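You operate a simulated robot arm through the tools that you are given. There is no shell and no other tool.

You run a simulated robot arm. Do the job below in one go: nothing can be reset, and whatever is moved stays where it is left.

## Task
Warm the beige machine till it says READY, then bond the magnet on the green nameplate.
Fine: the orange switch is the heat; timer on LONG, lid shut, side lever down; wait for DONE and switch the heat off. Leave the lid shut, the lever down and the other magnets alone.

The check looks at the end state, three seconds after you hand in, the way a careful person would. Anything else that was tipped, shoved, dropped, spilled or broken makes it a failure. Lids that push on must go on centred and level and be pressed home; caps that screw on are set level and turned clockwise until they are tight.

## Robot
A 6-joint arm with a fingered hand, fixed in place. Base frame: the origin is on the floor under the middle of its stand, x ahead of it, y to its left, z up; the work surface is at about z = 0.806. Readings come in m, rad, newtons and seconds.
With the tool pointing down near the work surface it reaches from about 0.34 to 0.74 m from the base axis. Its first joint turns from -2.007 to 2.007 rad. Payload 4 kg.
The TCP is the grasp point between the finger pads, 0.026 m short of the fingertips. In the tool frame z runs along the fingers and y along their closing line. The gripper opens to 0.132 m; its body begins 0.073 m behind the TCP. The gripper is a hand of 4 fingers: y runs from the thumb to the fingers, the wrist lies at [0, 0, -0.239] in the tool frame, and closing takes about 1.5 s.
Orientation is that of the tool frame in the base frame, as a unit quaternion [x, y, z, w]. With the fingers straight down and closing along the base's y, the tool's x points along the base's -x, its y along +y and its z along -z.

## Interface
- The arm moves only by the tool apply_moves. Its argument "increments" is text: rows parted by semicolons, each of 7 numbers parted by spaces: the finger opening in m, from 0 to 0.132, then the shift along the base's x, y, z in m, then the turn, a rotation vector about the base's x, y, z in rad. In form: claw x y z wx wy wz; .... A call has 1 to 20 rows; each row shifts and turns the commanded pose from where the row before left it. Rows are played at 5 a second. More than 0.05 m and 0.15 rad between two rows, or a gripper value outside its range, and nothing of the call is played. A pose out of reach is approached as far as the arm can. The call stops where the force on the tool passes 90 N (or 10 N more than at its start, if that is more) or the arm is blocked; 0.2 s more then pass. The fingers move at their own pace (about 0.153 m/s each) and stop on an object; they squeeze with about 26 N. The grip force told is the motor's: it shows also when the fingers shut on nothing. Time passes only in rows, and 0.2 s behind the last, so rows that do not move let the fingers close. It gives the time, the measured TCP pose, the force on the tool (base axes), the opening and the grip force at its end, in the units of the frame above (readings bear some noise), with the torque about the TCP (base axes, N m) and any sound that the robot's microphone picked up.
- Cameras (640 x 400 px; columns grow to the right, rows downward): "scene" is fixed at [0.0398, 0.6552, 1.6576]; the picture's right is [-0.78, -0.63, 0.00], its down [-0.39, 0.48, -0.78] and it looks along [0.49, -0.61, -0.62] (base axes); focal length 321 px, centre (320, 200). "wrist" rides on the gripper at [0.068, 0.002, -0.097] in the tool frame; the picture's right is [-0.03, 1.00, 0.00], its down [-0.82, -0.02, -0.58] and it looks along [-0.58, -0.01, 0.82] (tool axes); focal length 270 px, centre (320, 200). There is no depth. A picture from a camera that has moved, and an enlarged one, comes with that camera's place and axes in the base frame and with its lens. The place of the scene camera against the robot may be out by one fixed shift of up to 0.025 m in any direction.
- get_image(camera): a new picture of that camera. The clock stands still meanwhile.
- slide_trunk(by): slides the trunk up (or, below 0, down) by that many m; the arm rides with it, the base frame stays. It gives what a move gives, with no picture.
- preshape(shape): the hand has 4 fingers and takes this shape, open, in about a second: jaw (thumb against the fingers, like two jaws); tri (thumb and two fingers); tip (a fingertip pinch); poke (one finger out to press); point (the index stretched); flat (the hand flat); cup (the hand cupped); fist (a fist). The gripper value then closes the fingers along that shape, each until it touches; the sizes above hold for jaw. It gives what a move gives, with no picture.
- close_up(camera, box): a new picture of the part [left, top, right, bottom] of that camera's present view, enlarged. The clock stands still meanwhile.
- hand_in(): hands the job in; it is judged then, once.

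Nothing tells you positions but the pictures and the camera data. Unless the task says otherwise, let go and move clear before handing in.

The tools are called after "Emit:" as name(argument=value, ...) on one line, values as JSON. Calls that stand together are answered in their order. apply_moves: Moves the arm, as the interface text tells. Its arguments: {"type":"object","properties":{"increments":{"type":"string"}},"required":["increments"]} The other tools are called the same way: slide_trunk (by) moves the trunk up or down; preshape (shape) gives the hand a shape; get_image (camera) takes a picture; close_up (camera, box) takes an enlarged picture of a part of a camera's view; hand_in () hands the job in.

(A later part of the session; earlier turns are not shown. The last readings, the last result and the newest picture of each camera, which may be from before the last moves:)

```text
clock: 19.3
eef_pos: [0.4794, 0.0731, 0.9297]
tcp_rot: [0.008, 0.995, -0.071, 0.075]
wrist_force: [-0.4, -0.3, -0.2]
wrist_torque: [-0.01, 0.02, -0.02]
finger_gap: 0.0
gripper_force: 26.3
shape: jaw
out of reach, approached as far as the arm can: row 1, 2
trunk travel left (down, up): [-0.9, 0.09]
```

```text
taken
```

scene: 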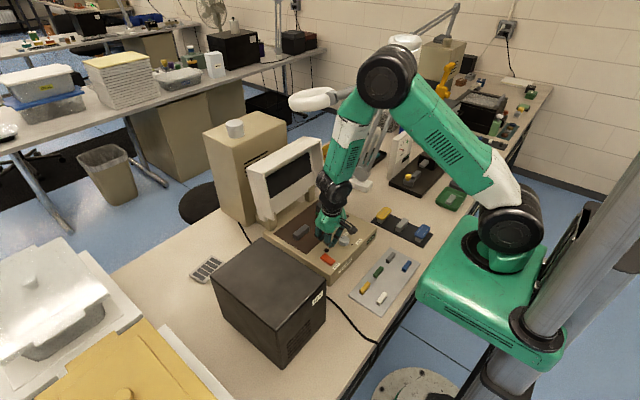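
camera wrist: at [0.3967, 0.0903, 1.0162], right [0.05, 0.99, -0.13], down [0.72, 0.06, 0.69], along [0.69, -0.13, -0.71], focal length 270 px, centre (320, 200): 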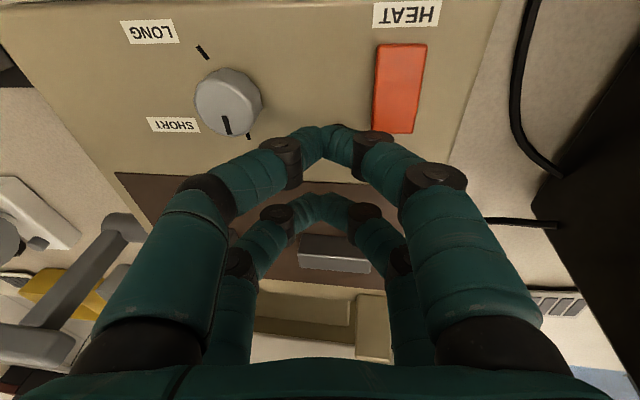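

The forearm is almost in line with the hand here, which is a poor, near-singular arm pose. I'll go back up, recover a clean posture, and then lower the trunk so the arm works from a better height.

Emit:
apply_moves(increments="0 -0.01 0 0.04 0 0 0; 0 -0.01 0 0.04 0 0 0; 0 -0.01 -0.01 0.04 0 0 0; 0 -0.01 -0.01 0.04 0 0 0; 0 0 -0.01 0.04 0 0 0; 0 0 -0.01 0.04 0 0 0; 0 0 0 0.04 0 0 0; 0 0 0 0.04 0 0 0; 0 0 0 0 0 0 0; 0 0 0 0 0 0 0")

Emit:
get_image(camera="scene")

```text
clock: 21.5
eef_pos: [0.4231, 0.0625, 1.2611]
tcp_rot: [0.0, 1.0, -0.009, -0.028]
wrist_force: [0.0, 0.1, -0.9]
wrist_torque: [0.0, 0.0, -0.02]
finger_gap: 0.0
gripper_force: 26.2
shape: jaw
trunk travel left (down, up): [-0.9, 0.09]
```

```text
taken
```

scene: 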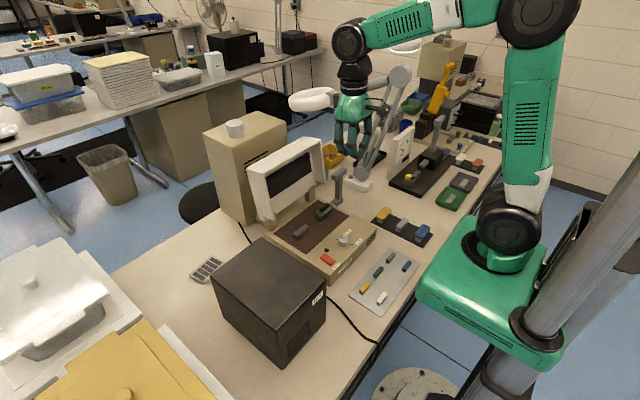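

The posture is clean again, apart from a small residual tilt to correct. Before lowering the trunk I'll check the clearance between the robot's green base box and the table edge.

Emit:
close_up(camera="scene", box=[340, 180, 600, 400])

Emit:
apply_moves(increments="0 0 0 0 0.018 -0.056 0; 0 0 0 0 0 0 0; 0 0 0 0 0 0 0")

```text
1.82 times, centred on (470, 290) of scene
camera zoom: at [0.0398, 0.6552, 1.6576], right [-0.78, -0.63, 0.0], down [-0.39, 0.48, -0.78], along [0.49, -0.61, -0.62], focal length 583 px, centre (47, 36)
```

zoom: 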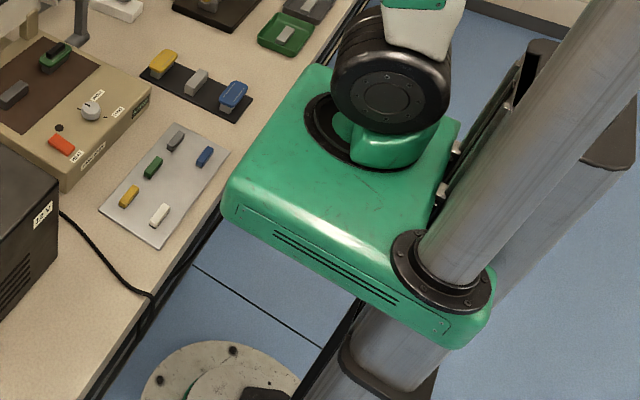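

```text
clock: 22.3
eef_pos: [0.4222, 0.0608, 1.2605]
tcp_rot: [-0.001, 1.0, 0.0, 0.0]
wrist_force: [-0.4, 0.4, 0.3]
wrist_torque: [-0.02, 0.04, 0.01]
finger_gap: 0.0002
gripper_force: 25.4
shape: jaw
trunk travel left (down, up): [-0.9, 0.09]
```

The carriage front is at about x=0.14 and the table edge at about x=0.19, so the carriage can slide down safely. I'll lower the trunk in steps.

Emit:
slide_trunk(by=-0.08)

Emit:
get_image(camera="scene")

```text
clock: 23.5
eef_pos: [0.4227, 0.0623, 1.179]
tcp_rot: [-0.001, 1.0, 0.0, 0.0]
wrist_force: [-0.5, -0.6, 0.4]
wrist_torque: [-0.03, 0.02, 0.0]
finger_gap: 0.0
gripper_force: 26.4
shape: jaw
trunk travel left (down, up): [-0.82, 0.17]
```

```text
taken
```

scene: 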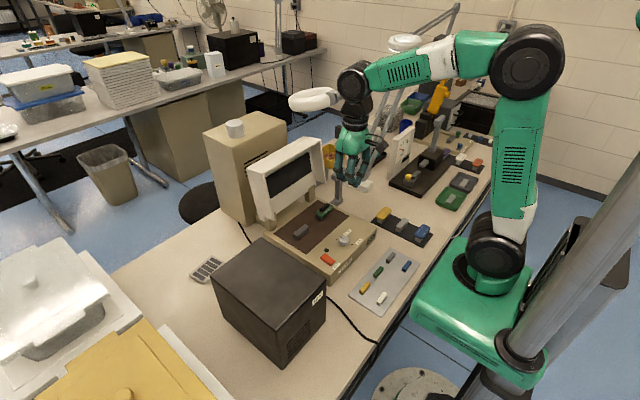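

That went well. I'll continue lowering and then check where the lamp ring and arms are, so I can keep clear of them.

Emit:
slide_trunk(by=-0.15)

Emit:
get_image(camera="scene")

Emit:
close_up(camera="scene", box=[280, 60, 440, 220])

Emit:
get_image(camera="wrist")

```text
clock: 25.2
eef_pos: [0.4226, 0.0621, 1.0306]
tcp_rot: [0.0, 1.0, 0.0, 0.0]
wrist_force: [-0.6, -0.2, -0.8]
wrist_torque: [0.02, 0.03, 0.06]
finger_gap: 0.0
gripper_force: 26.2
shape: jaw
trunk travel left (down, up): [-0.67, 0.32]
```

```text
taken
```

scene: 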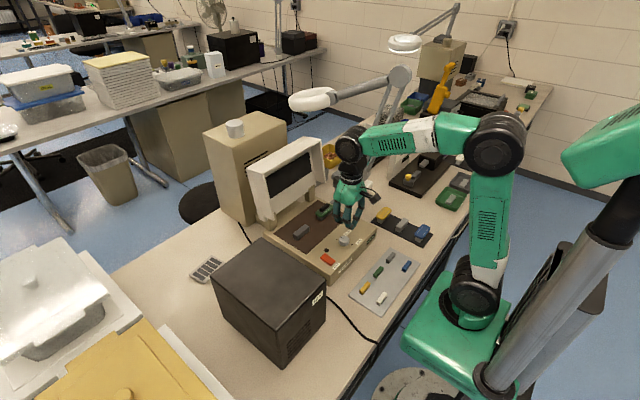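

```text
2.50 times, centred on (360, 140) of scene
camera zoom: at [0.0398, 0.6552, 1.6576], right [-0.78, -0.63, 0.0], down [-0.39, 0.48, -0.78], along [0.49, -0.61, -0.62], focal length 802 px, centre (220, 350)
```

zoom: 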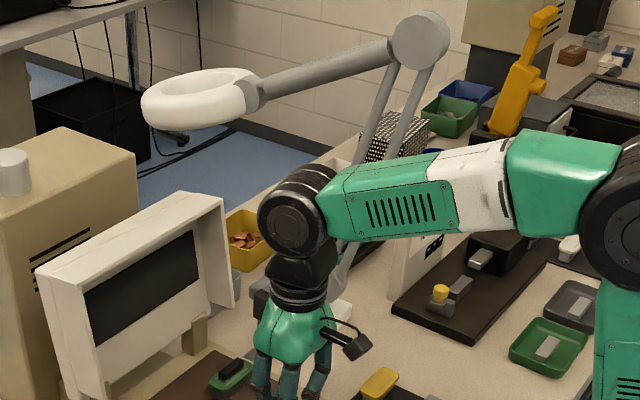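

```text
taken
camera wrist: at [0.3537, 0.0635, 1.1286], right [0.02, 1.0, 0.0], down [0.82, -0.02, 0.58], along [0.58, -0.01, -0.82], focal length 270 px, centre (320, 200)
```

wrist: 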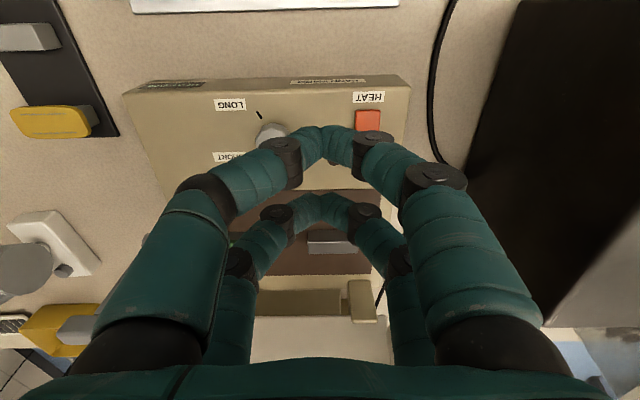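

The posture is now good. I'll go above the rocker's far end, tilted slightly so the rear fingertip pair is lowest.

Emit:
apply_moves(increments="0 0.02 0.016 -0.02 0 -0.1 0; 0 0.02 0.016 -0.03 0 -0.1 0; 0 0.021 0.015 -0.03 0 0 0; 0 0 0 -0.02 0 0 0; 0 0 0 0 0 0 0")

Emit:
get_image(camera="wrist")

Emit:
close_up(camera="scene", box=[300, 200, 400, 290])

```text
clock: 26.4
eef_pos: [0.4827, 0.11, 0.9297]
tcp_rot: [-0.001, 0.995, 0.0, 0.1]
wrist_force: [-0.6, -0.1, -0.3]
wrist_torque: [0.0, -0.01, 0.02]
finger_gap: 0.0001
gripper_force: 26.0
shape: jaw
trunk travel left (down, up): [-0.67, 0.32]
```

```text
taken
camera wrist: at [0.3963, 0.1113, 1.0129], right [0.02, 1.0, 0.01], down [0.68, -0.02, 0.73], along [0.73, -0.01, -0.68], focal length 270 px, centre (320, 200)
```

wrist: 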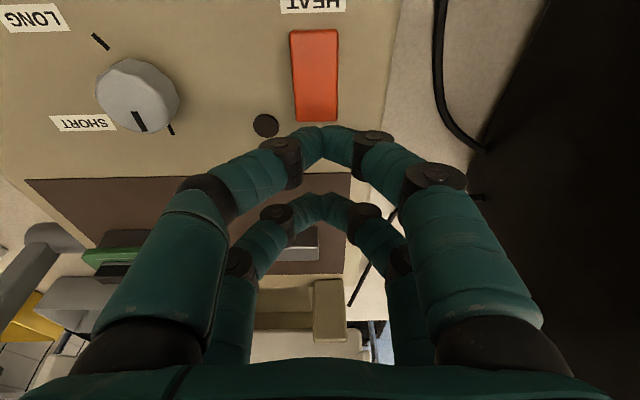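

```text
4.44 times, centred on (350, 245) of scene
camera zoom: at [0.0398, 0.6552, 1.6576], right [-0.78, -0.63, 0.0], down [-0.39, 0.48, -0.78], along [0.49, -0.61, -0.62], focal length 1425 px, centre (187, 0)
```

zoom: 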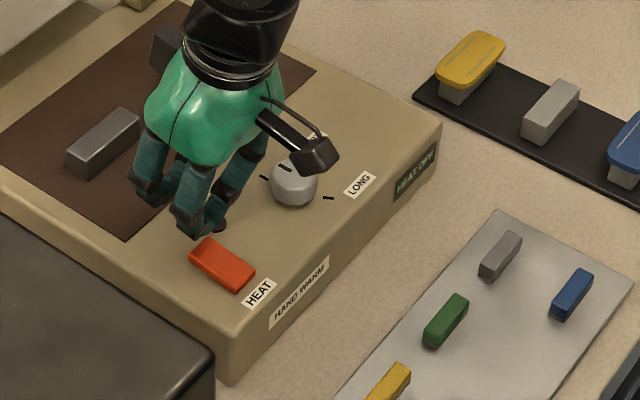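

Descending onto the far end now.

Emit:
apply_moves(increments="0 0 0 -0.012 0 0 0; 0 0 0 -0.01 0 0 0; 0 0 0 -0.004 0 0 0; 0 0 0 -0.003 0 0 0; 0 0 0 0 0 0 0")

Emit:
close_up(camera="scene", box=[300, 200, 400, 290])

```text
clock: 27.6
eef_pos: [0.4842, 0.108, 0.8996]
tcp_rot: [-0.001, 0.995, -0.001, 0.101]
wrist_force: [1.0, 0.2, 6.0]
wrist_torque: [0.05, 0.07, -0.02]
finger_gap: 0.0002
gripper_force: 26.4
shape: jaw
trunk travel left (down, up): [-0.67, 0.32]
```

```text
4.44 times, centred on (350, 245) of scene
camera zoom: at [0.0398, 0.6552, 1.6576], right [-0.78, -0.63, 0.0], down [-0.39, 0.48, -0.78], along [0.49, -0.61, -0.62], focal length 1425 px, centre (187, 0)
```

zoom: 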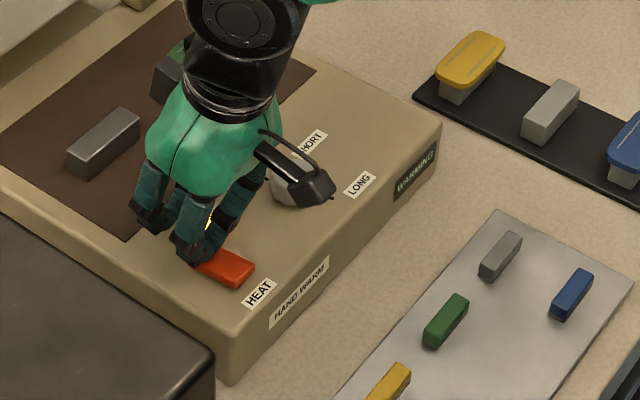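

The display now reads WARMING and the lamp is lit. I'll lift off, straighten up and open the hand, then move over the timer knob.

Emit:
apply_moves(increments="0 0 0 0.015 0 0 0; 0 0 0 0.03 0 0.1 0; 0 -0.02 -0.02 0.03 0 0.1 0; 0.132 -0.03 -0.03 0.02 0 0 0; 0.132 -0.03 -0.04 0 0 0 0; 0.132 0 0 0 0 0 0; 0.132 0 0 0 0 0 0")

Emit:
get_image(camera="wrist")

Emit:
close_up(camera="wrist", box=[220, 100, 420, 250])

```text
clock: 29.2
eef_pos: [0.4059, 0.0178, 0.9945]
tcp_rot: [-0.001, 1.0, 0.0, -0.001]
wrist_force: [-0.1, -0.3, 0.4]
wrist_torque: [0.01, 0.0, 0.0]
finger_gap: 0.132
gripper_force: 0.2
shape: jaw
trunk travel left (down, up): [-0.67, 0.32]
```

```text
taken
camera wrist: at [0.3366, 0.0195, 1.0934], right [0.02, 1.0, 0.0], down [0.82, -0.02, 0.58], along [0.58, -0.01, -0.82], focal length 270 px, centre (320, 200)
```

wrist: 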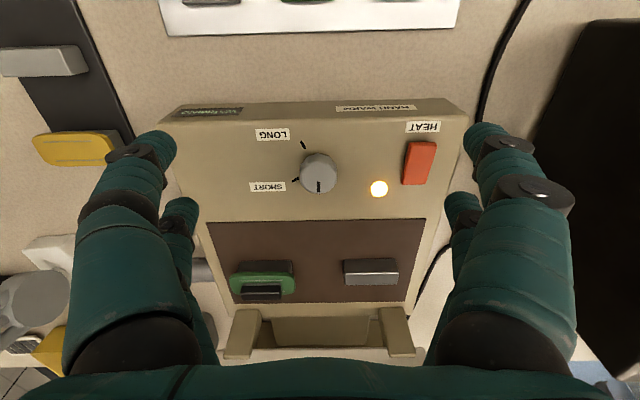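

```text
2.67 times, centred on (320, 175) of wrist
camera zoom: at [0.3366, 0.0195, 1.0934], right [0.02, 1.0, 0.0], down [0.82, -0.02, 0.58], along [0.58, -0.01, -0.82], focal length 721 px, centre (320, 267)
```

zoom: 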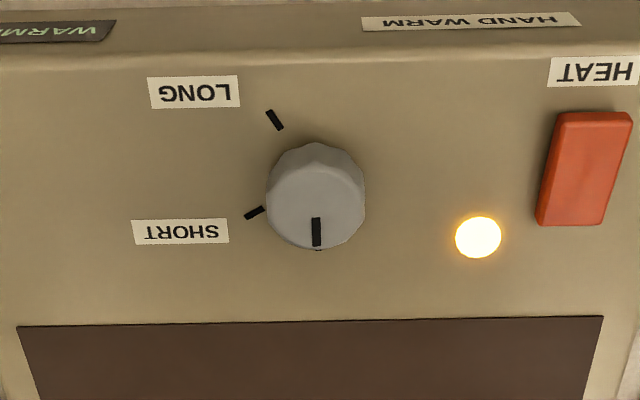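

The knob is centred near (0.462, 0.016), the panel is at about z=0.86, and LONG lies about 150° clockwise of the pointer. I'll pre-rotate the hand counter-clockwise above the knob so it can turn through that range.

Emit:
apply_moves(increments="0.132 0.02 -0.001 0 0 0 0.15; 0.132 0.02 -0.001 0 0 0 0.15; 0.132 0.016 0 0 0 0 0.15; 0.132 0 0 0 0 0 0.15; 0.132 0 0 0 0 0 0.15; 0.132 0 0 0 0 0 0.15; 0.132 0 0 0 0 0 0.15; 0.132 0 0 0 0 0 0.15; 0.132 0 0 0 0 0 0; 0.132 0 0 0 0 0 0")

Emit:
get_image(camera="wrist")

Emit:
get_image(camera="scene")

```text
clock: 31.4
eef_pos: [0.4597, 0.0155, 0.9955]
tcp_rot: [-0.565, 0.825, 0.0, 0.0]
wrist_force: [-0.2, 1.6, 0.8]
wrist_torque: [0.05, 0.02, -0.04]
finger_gap: 0.1318
gripper_force: 0.0
shape: jaw
trunk travel left (down, up): [-0.67, 0.32]
```

```text
taken
camera wrist: at [0.4331, -0.0469, 1.0945], right [-0.92, 0.38, 0.0], down [0.31, 0.75, 0.58], along [0.22, 0.53, -0.82], focal length 270 px, centre (320, 200)
```

wrist: 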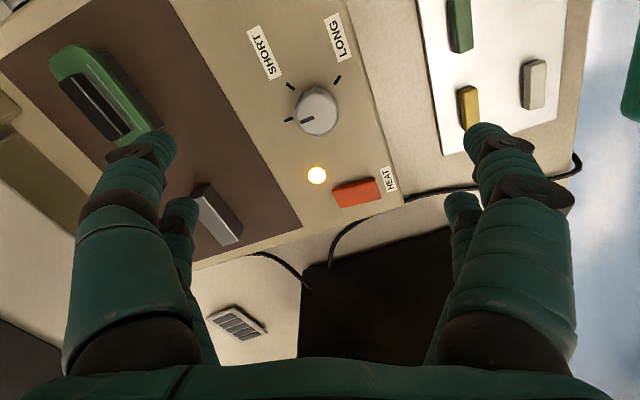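

```text
taken
```

scene: 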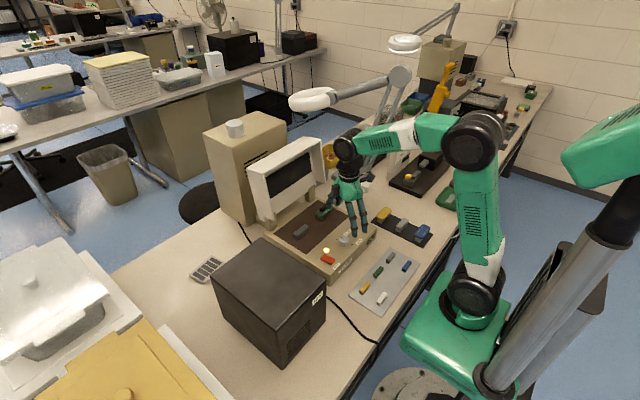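

The rotation works. I'll partly open the hand, centre it on the knob and descend, stopping slightly high to check.

Emit:
apply_moves(increments="0.085 0.003 0 -0.02 0 0 0; 0.085 0 0 -0.03 0 0 0; 0.085 0 0 -0.025 0 0 0; 0.085 0 0 -0.015 0 0 0; 0.085 0 0 0 0 0 0")

Emit:
get_image(camera="wrist")

Emit:
close_up(camera="scene", box=[300, 180, 400, 270])

```text
clock: 32.6
eef_pos: [0.4641, 0.0175, 0.9061]
tcp_rot: [-0.565, 0.825, 0.001, 0.0]
wrist_force: [-0.2, 0.2, 0.0]
wrist_torque: [-0.03, 0.0, 0.02]
finger_gap: 0.0856
gripper_force: 0.1
shape: jaw
trunk travel left (down, up): [-0.67, 0.32]
```

```text
taken
camera wrist: at [0.4368, -0.0447, 1.0049], right [-0.92, 0.39, 0.0], down [0.32, 0.75, 0.58], along [0.22, 0.53, -0.82], focal length 270 px, centre (320, 200)
```

wrist: 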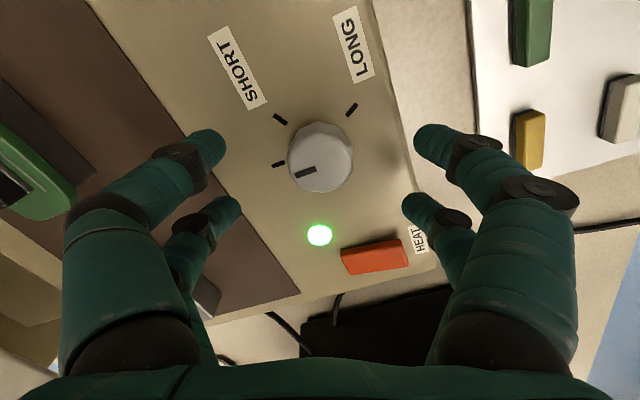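

```text
4.44 times, centred on (350, 225) of scene
camera zoom: at [0.0398, 0.6552, 1.6576], right [-0.78, -0.63, 0.0], down [-0.39, 0.48, -0.78], along [0.49, -0.61, -0.62], focal length 1425 px, centre (187, 89)
```

zoom: 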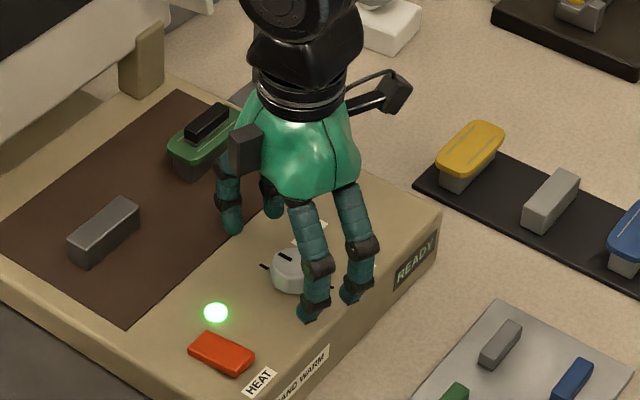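

The machine already says READY with a green lamp. I'll fine-centre, lower onto the knob and grip it.

Emit:
apply_moves(increments="0.085 -0.002 -0.003 -0.005 0 0 0; 0.085 0 0 -0.005 0 0 0; 0.085 0 0 -0.003 0 0 0; 0.085 0 0 0 0 0 0")

Emit:
get_image(camera="wrist")

```text
clock: 33.6
eef_pos: [0.4628, 0.0146, 0.8931]
tcp_rot: [-0.564, 0.825, 0.0, 0.0]
wrist_force: [-0.3, 0.1, 0.4]
wrist_torque: [-0.03, 0.02, 0.02]
finger_gap: 0.0853
gripper_force: 0.1
shape: jaw
trunk travel left (down, up): [-0.67, 0.32]
```

```text
taken
camera wrist: at [0.4348, -0.0489, 0.9909], right [-0.92, 0.39, 0.0], down [0.31, 0.75, 0.58], along [0.22, 0.53, -0.82], focal length 270 px, centre (320, 200)
```

wrist: 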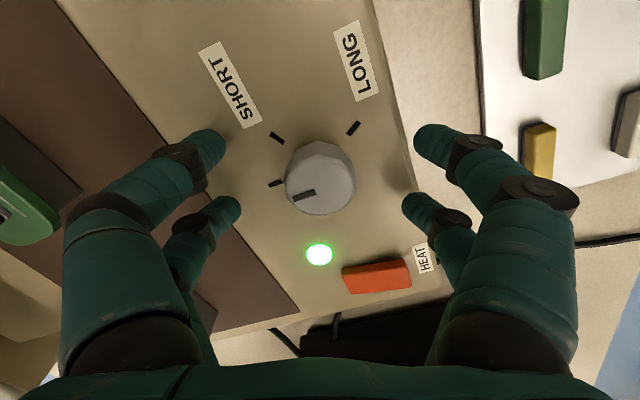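

The knob sits between the four fingertips. I'll close on it.

Emit:
apply_moves(increments="0.05 0 0 0 0 0 0; 0.02 0 0 0 0 0 0; 0.02 0 0 0 0 0 0; 0.02 0 0 0 0 0 0; 0.02 0 0 0 0 0 0")

Emit:
get_image(camera="wrist")

```text
clock: 34.8
eef_pos: [0.4618, 0.0145, 0.8919]
tcp_rot: [-0.565, 0.825, -0.001, 0.0]
wrist_force: [0.0, 0.9, 0.2]
wrist_torque: [-0.02, 0.02, 0.01]
finger_gap: 0.0204
gripper_force: 0.0
shape: jaw
trunk travel left (down, up): [-0.67, 0.32]
```

```text
taken
camera wrist: at [0.4348, -0.0489, 0.9911], right [-0.92, 0.39, 0.0], down [0.31, 0.75, 0.58], along [0.22, 0.53, -0.82], focal length 270 px, centre (320, 200)
```

wrist: 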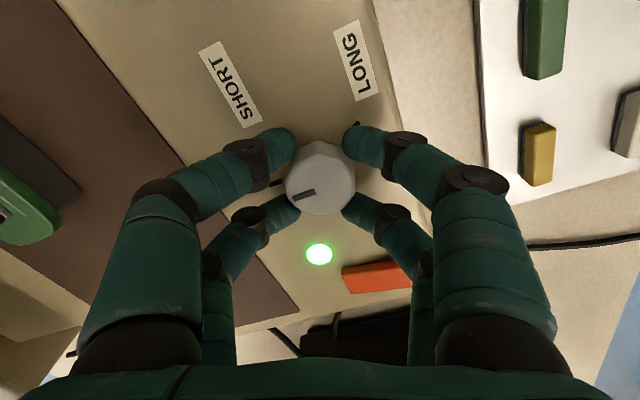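

Not touching yet, so I'll close fully.

Emit:
apply_moves(increments="0 0 0 0 0 0 0; 0 0 0 0 0 0 0; 0 0 0 0 0 0 0; 0 0 0 0 0 0 0")

Emit:
get_image(camera="wrist")

```text
clock: 35.8
eef_pos: [0.4614, 0.0144, 0.8916]
tcp_rot: [-0.565, 0.825, 0.001, 0.0]
wrist_force: [-4.5, 2.7, -9.1]
wrist_torque: [0.11, 0.14, 0.0]
finger_gap: 0.004
gripper_force: 26.5
shape: jaw
trunk travel left (down, up): [-0.67, 0.32]
```

```text
taken
camera wrist: at [0.4346, -0.0486, 0.9906], right [-0.92, 0.39, 0.0], down [0.32, 0.75, 0.58], along [0.22, 0.53, -0.82], focal length 270 px, centre (320, 200)
```

wrist: 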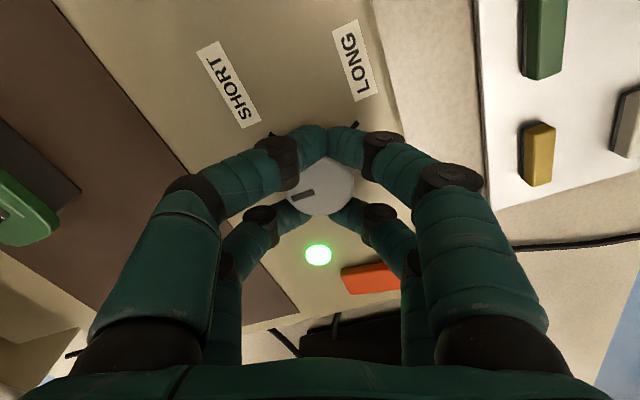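

The knob slipped between the two finger pairs, which makes a weak grip. I'll open, shift so one pair is centred on the knob, and grip again.

Emit:
apply_moves(increments="0.075 0 0 0 0 0 0; 0.075 0 0 0 0 0 0; 0.075 0.0035 0.0095 0 0 0 0; 0.075 0.0035 0.0095 0 0 0 0; 0.075 0 0 0 0 0 0")

Emit:
get_image(camera="wrist")

```text
clock: 37.0
eef_pos: [0.4691, 0.0326, 0.8929]
tcp_rot: [-0.565, 0.825, 0.0, 0.001]
wrist_force: [-0.4, 0.1, 0.3]
wrist_torque: [0.0, -0.06, 0.02]
finger_gap: 0.0747
gripper_force: 0.1
shape: jaw
trunk travel left (down, up): [-0.67, 0.32]
```

```text
taken
camera wrist: at [0.442, -0.03, 0.9911], right [-0.92, 0.39, 0.0], down [0.31, 0.75, 0.58], along [0.22, 0.53, -0.82], focal length 270 px, centre (320, 200)
```

wrist: 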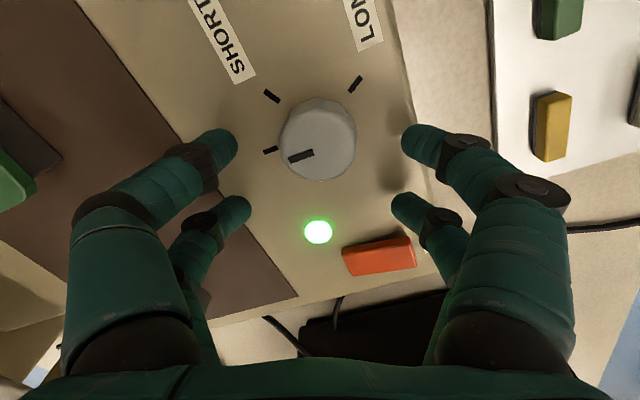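

One finger pair is now level with the knob centre. Closing on it.

Emit:
apply_moves(increments="0.045 0 0 0 0 0 0; 0.03 0 0 0 0 0 0; 0 0 0 0 0 0 0; 0 0 0 0 0 0 0; 0 0 0 0 0 0 0; 0 0 0 0 0 0 0")

Emit:
get_image(camera="wrist")

```text
clock: 38.4
eef_pos: [0.469, 0.0338, 0.8922]
tcp_rot: [-0.564, 0.825, 0.0, 0.0]
wrist_force: [0.4, 0.3, -0.9]
wrist_torque: [-0.01, -0.05, 0.02]
finger_gap: 0.0139
gripper_force: 25.3
shape: jaw
trunk travel left (down, up): [-0.67, 0.32]
```

```text
taken
camera wrist: at [0.442, -0.0302, 0.9909], right [-0.92, 0.39, 0.0], down [0.32, 0.75, 0.58], along [0.22, 0.53, -0.82], focal length 270 px, centre (320, 200)
```

wrist: 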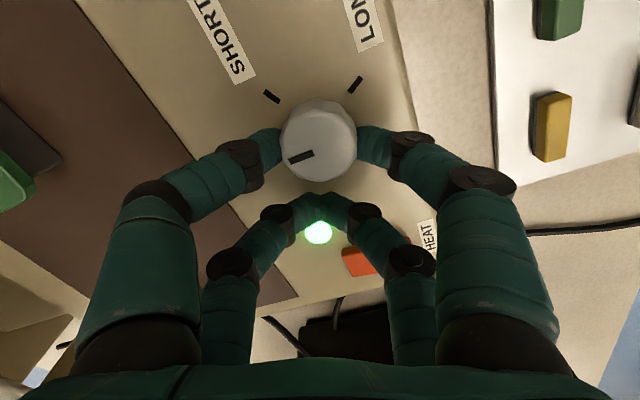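

This is a good grip on the knob. I'll turn clockwise about the knob axis, starting with a small part to confirm it follows.

Emit:
apply_moves(increments="0 0.0027 -0.0013 0 0 0 -0.15; 0 0.0025 -0.0017 0 0 0 -0.15; 0 0.0022 -0.002 0 0 0 -0.15; 0 0.0019 -0.0023 0 0 0 -0.15; 0 0 0 0 0 0 0")

Emit:
get_image(camera="wrist")

```text
clock: 39.6
eef_pos: [0.4789, 0.0261, 0.893]
tcp_rot: [-0.294, 0.956, 0.0, 0.0]
wrist_force: [3.1, 2.4, -5.1]
wrist_torque: [0.09, -0.11, 0.01]
finger_gap: 0.0136
gripper_force: 26.1
shape: jaw
trunk travel left (down, up): [-0.67, 0.32]
```

```text
taken
camera wrist: at [0.4194, -0.0114, 0.9913], right [-0.54, 0.84, 0.0], down [0.69, 0.44, 0.58], along [0.48, 0.31, -0.82], focal length 270 px, centre (320, 200)
```

wrist: 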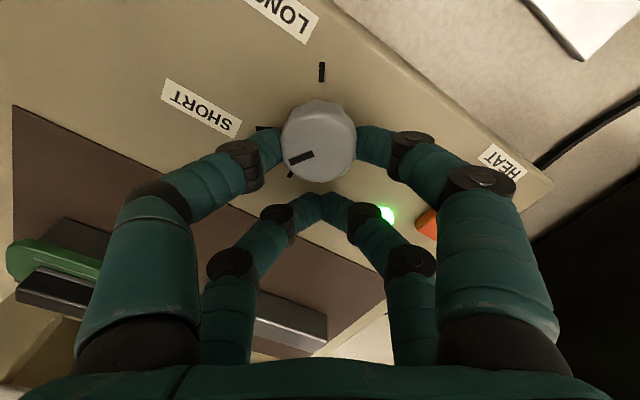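

The knob follows the fingers. Continuing clockwise.

Emit:
apply_moves(increments="0 0.0015 -0.0026 0 0 0 -0.15; 0 0.0011 -0.0028 0 0 0 -0.15; 0 0.0007 -0.0029 0 0 0 -0.15; 0 0.0002 -0.003 0 0 0 -0.15; 0 -0.0002 -0.003 0 0 0 -0.15; 0 -0.0007 -0.0029 0 0 0 -0.15; 0 -0.0011 -0.0028 0 0 0 -0.15; 0 -0.0015 -0.0026 0 0 0 -0.15; 0 -0.0019 -0.0023 0 0 0 -0.15; 0 -0.0022 -0.002 0 0 0 -0.15; 0 0 0 0 0 0 0")

Emit:
get_image(camera="wrist")

Emit:
get_image(camera="scene")

```text
clock: 42.0
eef_pos: [0.4731, 0.0, 0.8928]
tcp_rot: [0.435, 0.9, 0.0, 0.0]
wrist_force: [2.6, 5.1, -6.1]
wrist_torque: [0.0, -0.14, -0.14]
finger_gap: 0.0131
gripper_force: 26.0
shape: jaw
trunk travel left (down, up): [-0.67, 0.32]
```

```text
taken
camera wrist: at [0.4317, 0.0543, 0.9914], right [0.8, 0.6, 0.0], down [0.49, -0.65, 0.58], along [0.35, -0.46, -0.82], focal length 270 px, centre (320, 200)
```

wrist: 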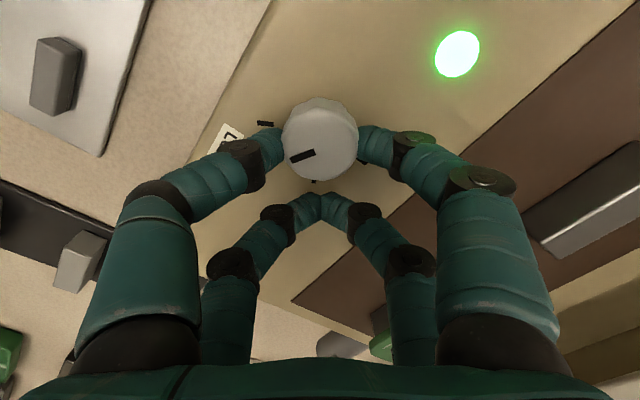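

```text
taken
```

scene: 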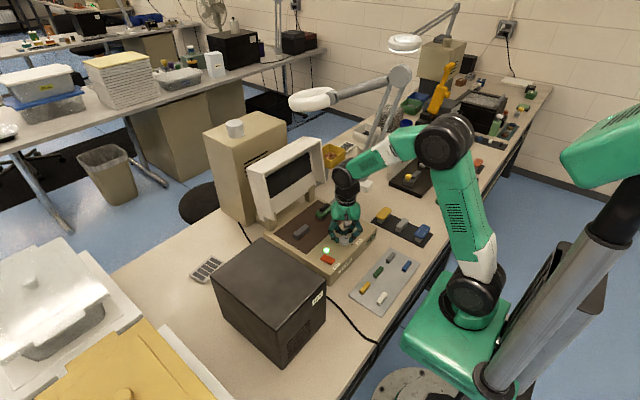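

The pointer is at about 120° now and LONG is at 150°, so I'll turn the remaining 0.52 rad.

Emit:
apply_moves(increments="0 -0.0025 -0.0017 0 0 0 -0.15; 0 -0.0027 -0.0013 0 0 0 -0.15; 0 -0.0029 -0.0009 0 0 0 -0.15; 0 -0.0013 -0.0003 0 0 0 -0.068; 0 0 0 0 0 0 0; 0 0 0 0 0 0 0")

Emit:
get_image(camera="wrist")

```text
clock: 43.4
eef_pos: [0.4642, -0.0052, 0.8927]
tcp_rot: [0.651, 0.759, 0.0, 0.001]
wrist_force: [4.9, 7.5, -3.5]
wrist_torque: [0.05, -0.15, -0.15]
finger_gap: 0.0128
gripper_force: 26.1
shape: jaw
trunk travel left (down, up): [-0.67, 0.32]
```

```text
taken
camera wrist: at [0.4545, 0.0631, 0.9913], right [0.99, 0.13, 0.0], down [0.1, -0.81, 0.58], along [0.07, -0.57, -0.82], focal length 270 px, centre (320, 200)
```

wrist: 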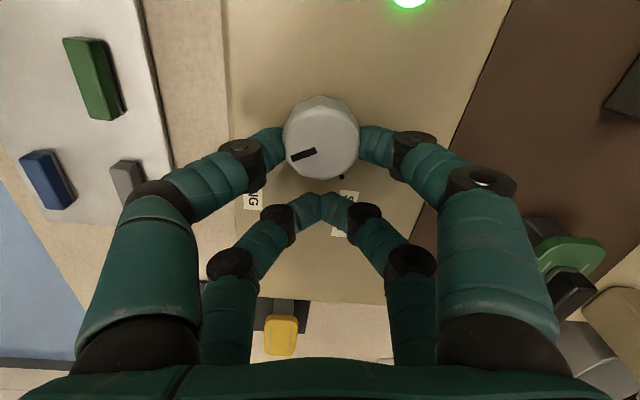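

The pointer should be at LONG. I'll release, lift off and check.

Emit:
apply_moves(increments="0.075 0 0 0 0 0 0; 0.075 0 0 0 0 0 0; 0.075 0 0 0.02 0 0 0; 0.1 0 0 0.03 0 0 0; 0.132 0 0 0.03 0 0 0; 0.132 0 0 0.03 0 0 0; 0.132 0 0 0 0 0 0")

Emit:
get_image(camera="wrist")

Emit:
close_up(camera="wrist", box=[230, 50, 410, 170])

Emit:
close_up(camera="scene", box=[290, 190, 400, 280])

```text
clock: 45.0
eef_pos: [0.4637, -0.0063, 1.0042]
tcp_rot: [0.65, 0.76, 0.001, 0.001]
wrist_force: [-0.8, -0.1, -0.1]
wrist_torque: [0.01, 0.02, 0.01]
finger_gap: 0.1317
gripper_force: 0.0
shape: jaw
trunk travel left (down, up): [-0.67, 0.32]
```

```text
taken
camera wrist: at [0.455, 0.062, 1.1035], right [0.99, 0.13, 0.0], down [0.1, -0.81, 0.58], along [0.08, -0.57, -0.82], focal length 270 px, centre (320, 200)
```

wrist: 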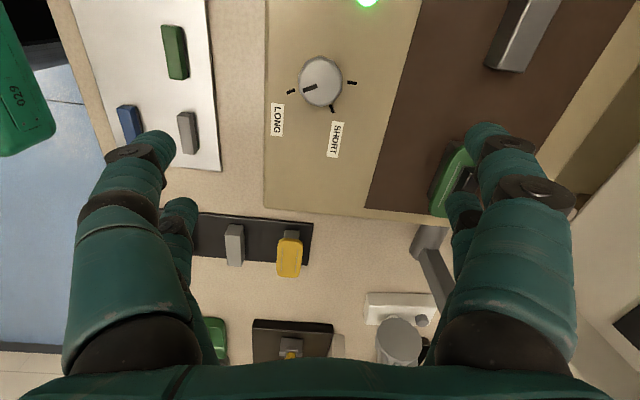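

```text
3.33 times, centred on (320, 110) of wrist
camera zoom: at [0.455, 0.062, 1.1035], right [0.99, 0.13, 0.0], down [0.1, -0.81, 0.58], along [0.08, -0.57, -0.82], focal length 901 px, centre (320, 500)
```

zoom: 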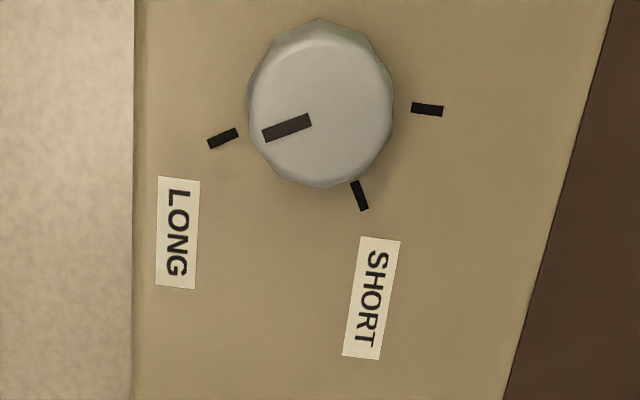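

```text
4.44 times, centred on (345, 235) of scene
camera zoom: at [0.0398, 0.6552, 1.6576], right [-0.78, -0.63, 0.0], down [-0.39, 0.48, -0.78], along [0.49, -0.61, -0.62], focal length 1425 px, centre (209, 44)
```

zoom: 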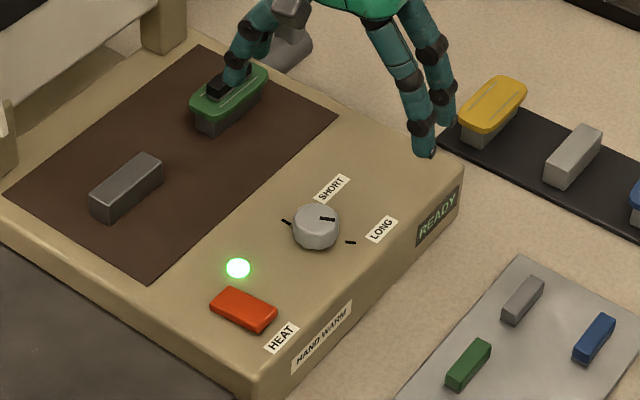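

The pointer looks close to the LONG tick, perhaps a few degrees past. I'll measure it more closely.

Emit:
close_up(camera="wrist", box=[280, 50, 360, 120])

Emit:
close_up(camera="scene", box=[345, 225, 380, 255])

```text
5.71 times, centred on (320, 85) of wrist
camera zoom: at [0.455, 0.062, 1.1035], right [0.99, 0.13, 0.0], down [0.1, -0.81, 0.58], along [0.08, -0.57, -0.82], focal length 1544 px, centre (320, 857)
```

zoom: 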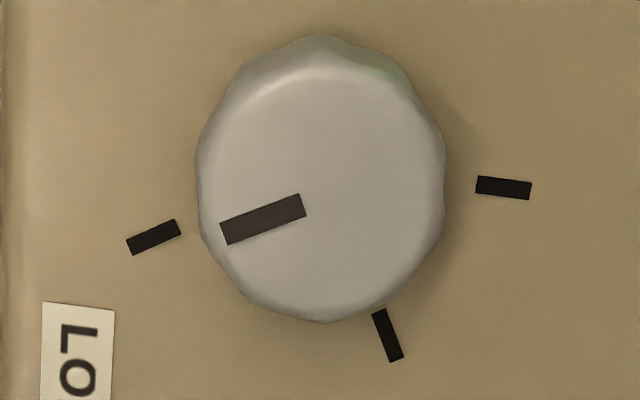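

```text
13.33 times, centred on (362, 240) of scene
camera zoom: at [0.0398, 0.6552, 1.6576], right [-0.78, -0.63, 0.0], down [-0.39, 0.48, -0.78], along [0.49, -0.61, -0.62], focal length 4275 px, centre (-247, -333)
```

zoom: 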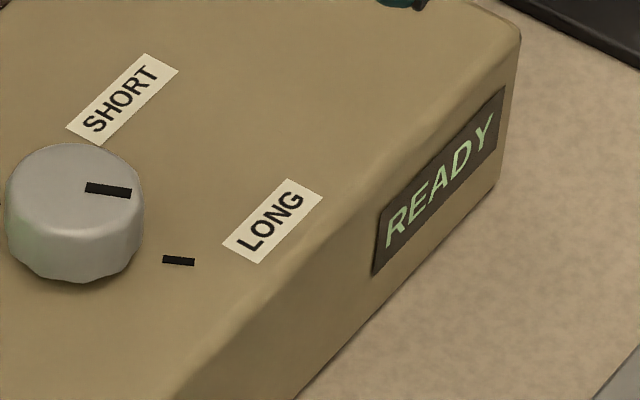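

Within about 4° of the LONG tick, which is fine. Next is the lid: I'll turn the hand back to neutral and move up and back to view it.

Emit:
apply_moves(increments="0.132 -0.01 0.01 0.02 0 0 0.15; 0.132 -0.01 0.01 0.02 0 0 0.15; 0.132 -0.01 0.01 0.02 0 0 0.15; 0.132 -0.01 0.01 0.02 0 0 0.15; 0.132 -0.01 0.01 0.02 0 0 0.15; 0.132 0 0 0.02 0 0 0.15; 0.132 0 0 0.02 0 0 0.15; 0.132 0 0 0.02 0 0 0.15; 0.132 0 0 0.02 0 0 0.15; 0.132 0 0 0.02 0 0 0.068; 0.132 0 0 0 0 0 0; 0.132 0 0 0 0 0 0")

Emit:
get_image(camera="wrist")

Emit:
get_image(camera="scene")

Emit:
close_up(camera="scene", box=[200, 110, 360, 260])

```text
clock: 47.6
eef_pos: [0.4138, 0.045, 1.2029]
tcp_rot: [0.0, 1.0, -0.001, 0.0]
wrist_force: [0.6, 0.2, 0.9]
wrist_torque: [0.03, -0.03, 0.01]
finger_gap: 0.1322
gripper_force: 0.1
shape: jaw
trunk travel left (down, up): [-0.67, 0.32]
```

```text
taken
camera wrist: at [0.3445, 0.0464, 1.3011], right [0.02, 1.0, 0.0], down [0.82, -0.02, 0.58], along [0.58, -0.01, -0.82], focal length 270 px, centre (320, 200)
```

wrist: 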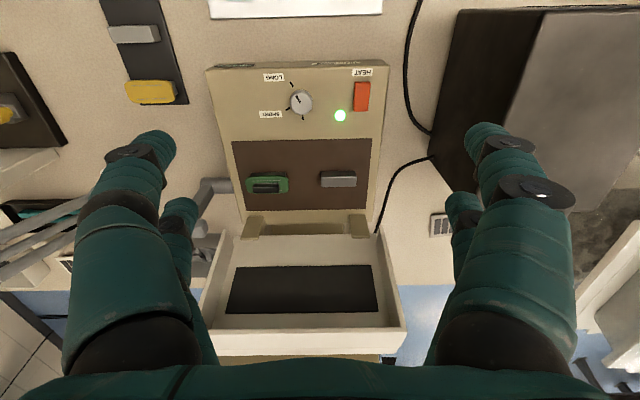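

```text
taken
```

scene: 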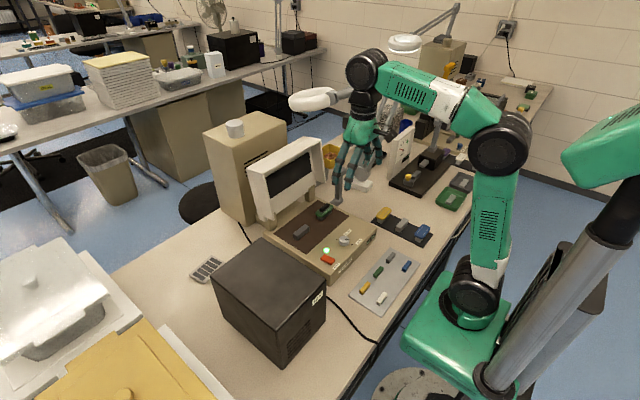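

```text
2.67 times, centred on (280, 185) of scene
camera zoom: at [0.0398, 0.6552, 1.6576], right [-0.78, -0.63, 0.0], down [-0.39, 0.48, -0.78], along [0.49, -0.61, -0.62], focal length 855 px, centre (427, 240)
```

zoom: 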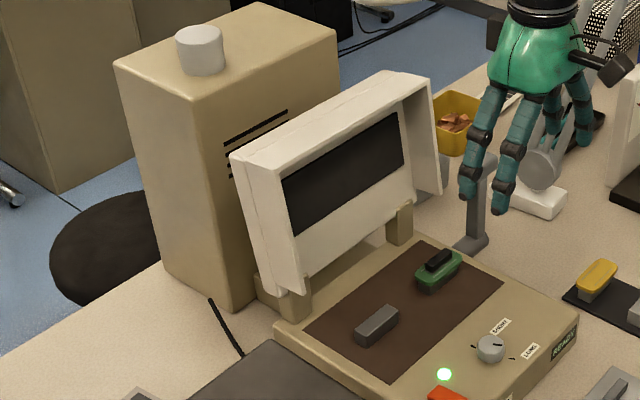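

I need the lid's geometry. I'll zoom in on it in the wrist view.

Emit:
close_up(camera="wrist", box=[180, 190, 430, 370])

Emit:
close_up(camera="scene", box=[240, 130, 340, 240])

```text
2.22 times, centred on (305, 280) of wrist
camera zoom: at [0.3445, 0.0464, 1.3011], right [0.02, 1.0, 0.0], down [0.82, -0.02, 0.58], along [0.58, -0.01, -0.82], focal length 601 px, centre (353, 22)
```

zoom: 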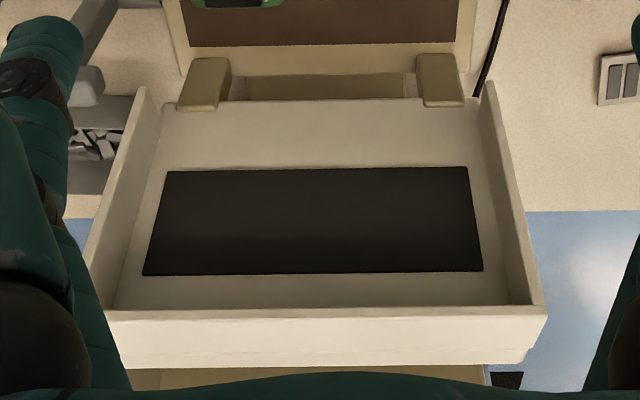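

```text
3.64 times, centred on (290, 185) of scene
camera zoom: at [0.0398, 0.6552, 1.6576], right [-0.78, -0.63, 0.0], down [-0.39, 0.48, -0.78], along [0.49, -0.61, -0.62], focal length 1166 px, centre (429, 254)
```

zoom: 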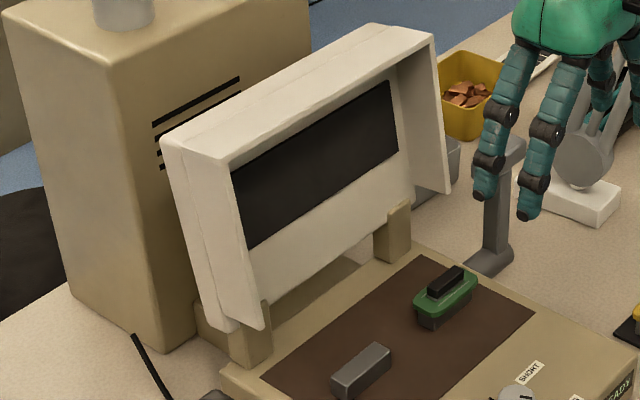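

The lid's top rim spans roughly x=0.678–0.745 at z≈1.11, and a tower stands behind it at x≈0.84. A ring lamp also hangs nearby. I'll raise the trunk for reach and look down from higher to place the lamp ring.

Emit:
slide_trunk(by=0.3)

Emit:
apply_moves(increments="0.132 0 0 0 0 0 -0.15; 0.132 0 0 0 0 0 -0.15; 0.132 0 0 0 0 0 0; 0.132 0 0 0 0 0 0")

Emit:
get_image(camera="wrist")

Emit:
get_image(camera="scene")

```text
clock: 50.6
eef_pos: [0.4138, 0.0445, 1.5019]
tcp_rot: [-0.001, 1.0, 0.0, -0.001]
wrist_force: [-0.1, -0.7, -0.6]
wrist_torque: [-0.01, 0.03, -0.02]
finger_gap: 0.132
gripper_force: 0.1
shape: jaw
trunk travel left (down, up): [-0.97, 0.02]
```

```text
clock: 51.6
eef_pos: [0.412, 0.0455, 1.5034]
tcp_rot: [0.149, 0.989, 0.001, 0.0]
wrist_force: [-0.1, 0.3, -0.3]
wrist_torque: [0.0, -0.03, 0.06]
finger_gap: 0.1321
gripper_force: 0.0
shape: jaw
trunk travel left (down, up): [-0.97, 0.02]
```

```text
taken
camera wrist: at [0.3479, 0.0667, 1.6012], right [0.32, 0.95, 0.0], down [0.77, -0.26, 0.58], along [0.55, -0.18, -0.82], focal length 270 px, centre (320, 200)
```

wrist: 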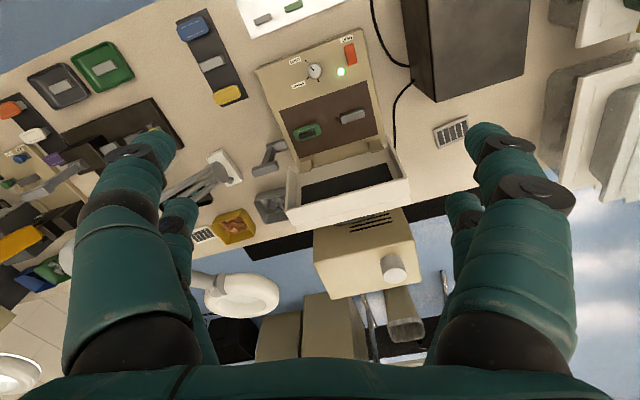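

```text
taken
```

scene: 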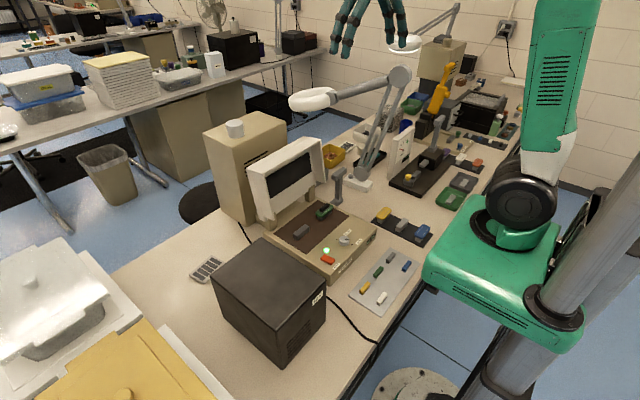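

The lamp ring is at about (0.91, -0.35, 1.14), well clear. This view also shows the gap between lid and tower, so I'll zoom in for exact lid corners.

Emit:
close_up(camera="wrist", box=[240, 110, 440, 310])

```text
2.00 times, centred on (340, 210) of wrist
camera zoom: at [0.3479, 0.0667, 1.6012], right [0.32, 0.95, 0.0], down [0.77, -0.26, 0.58], along [0.55, -0.18, -0.82], focal length 541 px, centre (280, 180)
```

zoom: 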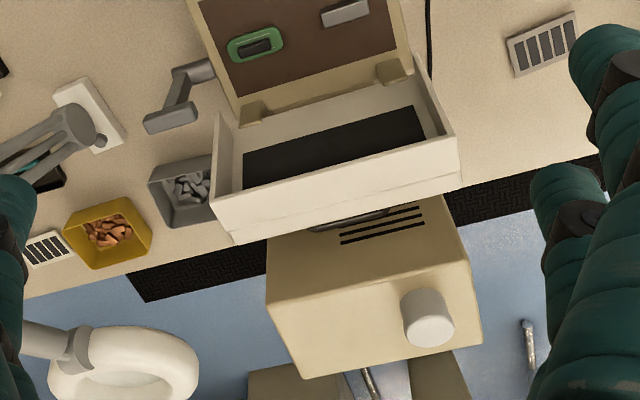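

There's a dark curved item just behind the lid. Zooming in on it.

Emit:
close_up(camera="wrist", box=[300, 180, 410, 260])

Emit:
close_up(camera="wrist", box=[230, 100, 340, 200])

```text
5.00 times, centred on (355, 220) of wrist
camera zoom: at [0.3479, 0.0667, 1.6012], right [0.32, 0.95, 0.0], down [0.77, -0.26, 0.58], along [0.55, -0.18, -0.82], focal length 1351 px, centre (145, 100)
```

zoom: 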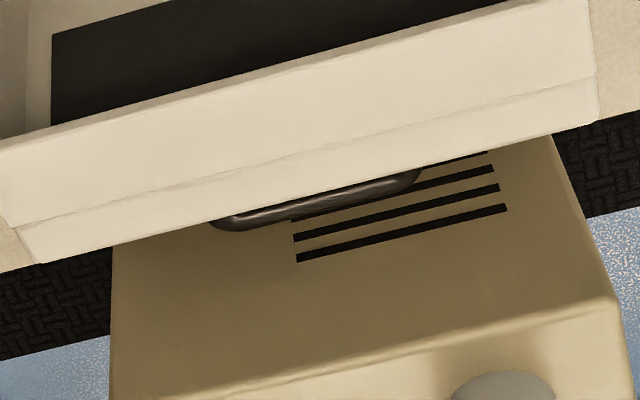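

```text
4.00 times, centred on (285, 150) of wrist
camera zoom: at [0.3479, 0.0667, 1.6012], right [0.32, 0.95, 0.0], down [0.77, -0.26, 0.58], along [0.55, -0.18, -0.82], focal length 1081 px, centre (460, 400)
```

zoom: 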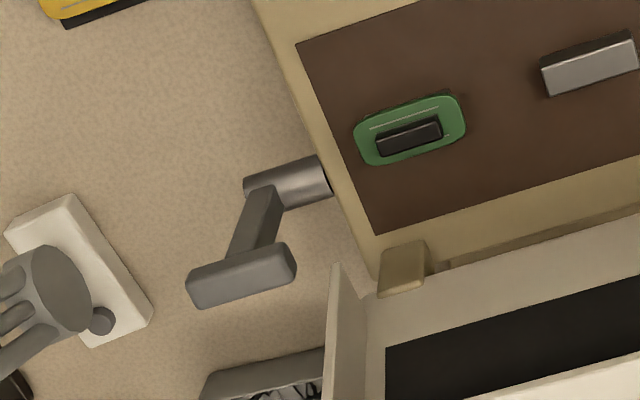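

The lid carries a U-handle on its back, spanning y≈-0.04 to 0.066. I'll straddle the lid's top edge beside the handle at y≈0.105, with fingers front and back so I can pull it over and also catch it.

Emit:
apply_moves(increments="0.132 0.03 0.006 -0.025 0 0 -0.14; 0.132 0.03 0.006 -0.025 0 0 -0.14; 0.132 0.03 0.006 -0.025 0 0 -0.14; 0.132 0.03 0.006 -0.025 0 0 -0.14; 0.132 0.03 0.006 -0.025 0 0 -0.14; 0.132 0.03 0.006 -0.025 0 0 -0.14; 0.132 0.03 0.006 -0.025 0 0 -0.14; 0.132 0.03 0.006 -0.025 0 0 -0.14; 0.132 0.03 0.006 -0.02 0 0 -0.15; 0.132 0.03 0.005 -0.02 0 0 0; 0.132 0 0 0 0 0 0; 0.132 0 0 0 0 0 0")

Emit:
get_image(camera="wrist")

Emit:
get_image(camera="scene")

```text
clock: 54.2
eef_pos: [0.704, 0.1038, 1.2587]
tcp_rot: [0.707, 0.708, 0.0, 0.0]
wrist_force: [0.1, 0.4, 0.0]
wrist_torque: [0.02, 0.0, -0.01]
finger_gap: 0.132
gripper_force: 0.1
shape: jaw
out of reach, approached as far as the arm can: row 10
trunk travel left (down, up): [-0.97, 0.02]
```

```text
taken
camera wrist: at [0.7047, 0.172, 1.3566], right [1.0, -0.02, 0.0], down [-0.02, -0.82, 0.58], along [-0.01, -0.58, -0.82], focal length 270 px, centre (320, 200)
```

wrist: 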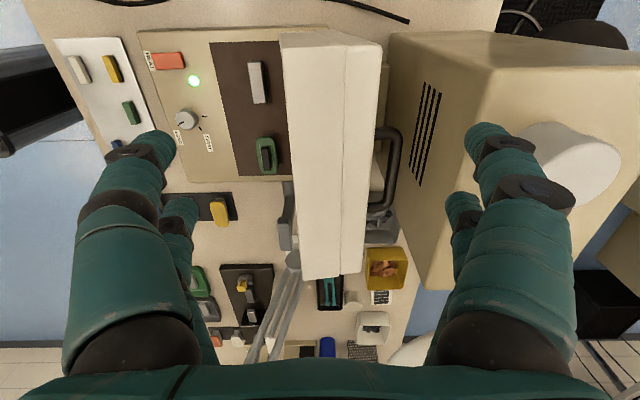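

```text
taken
```

scene: 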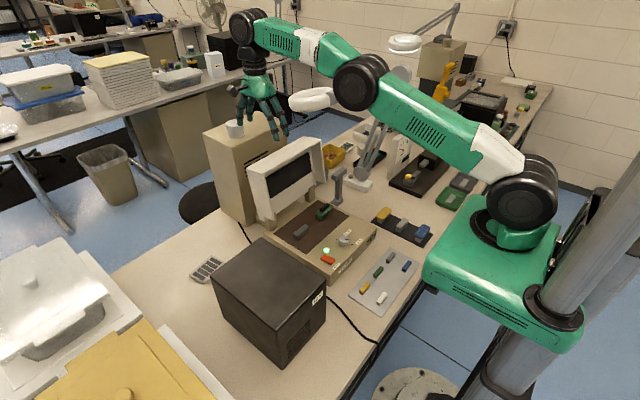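

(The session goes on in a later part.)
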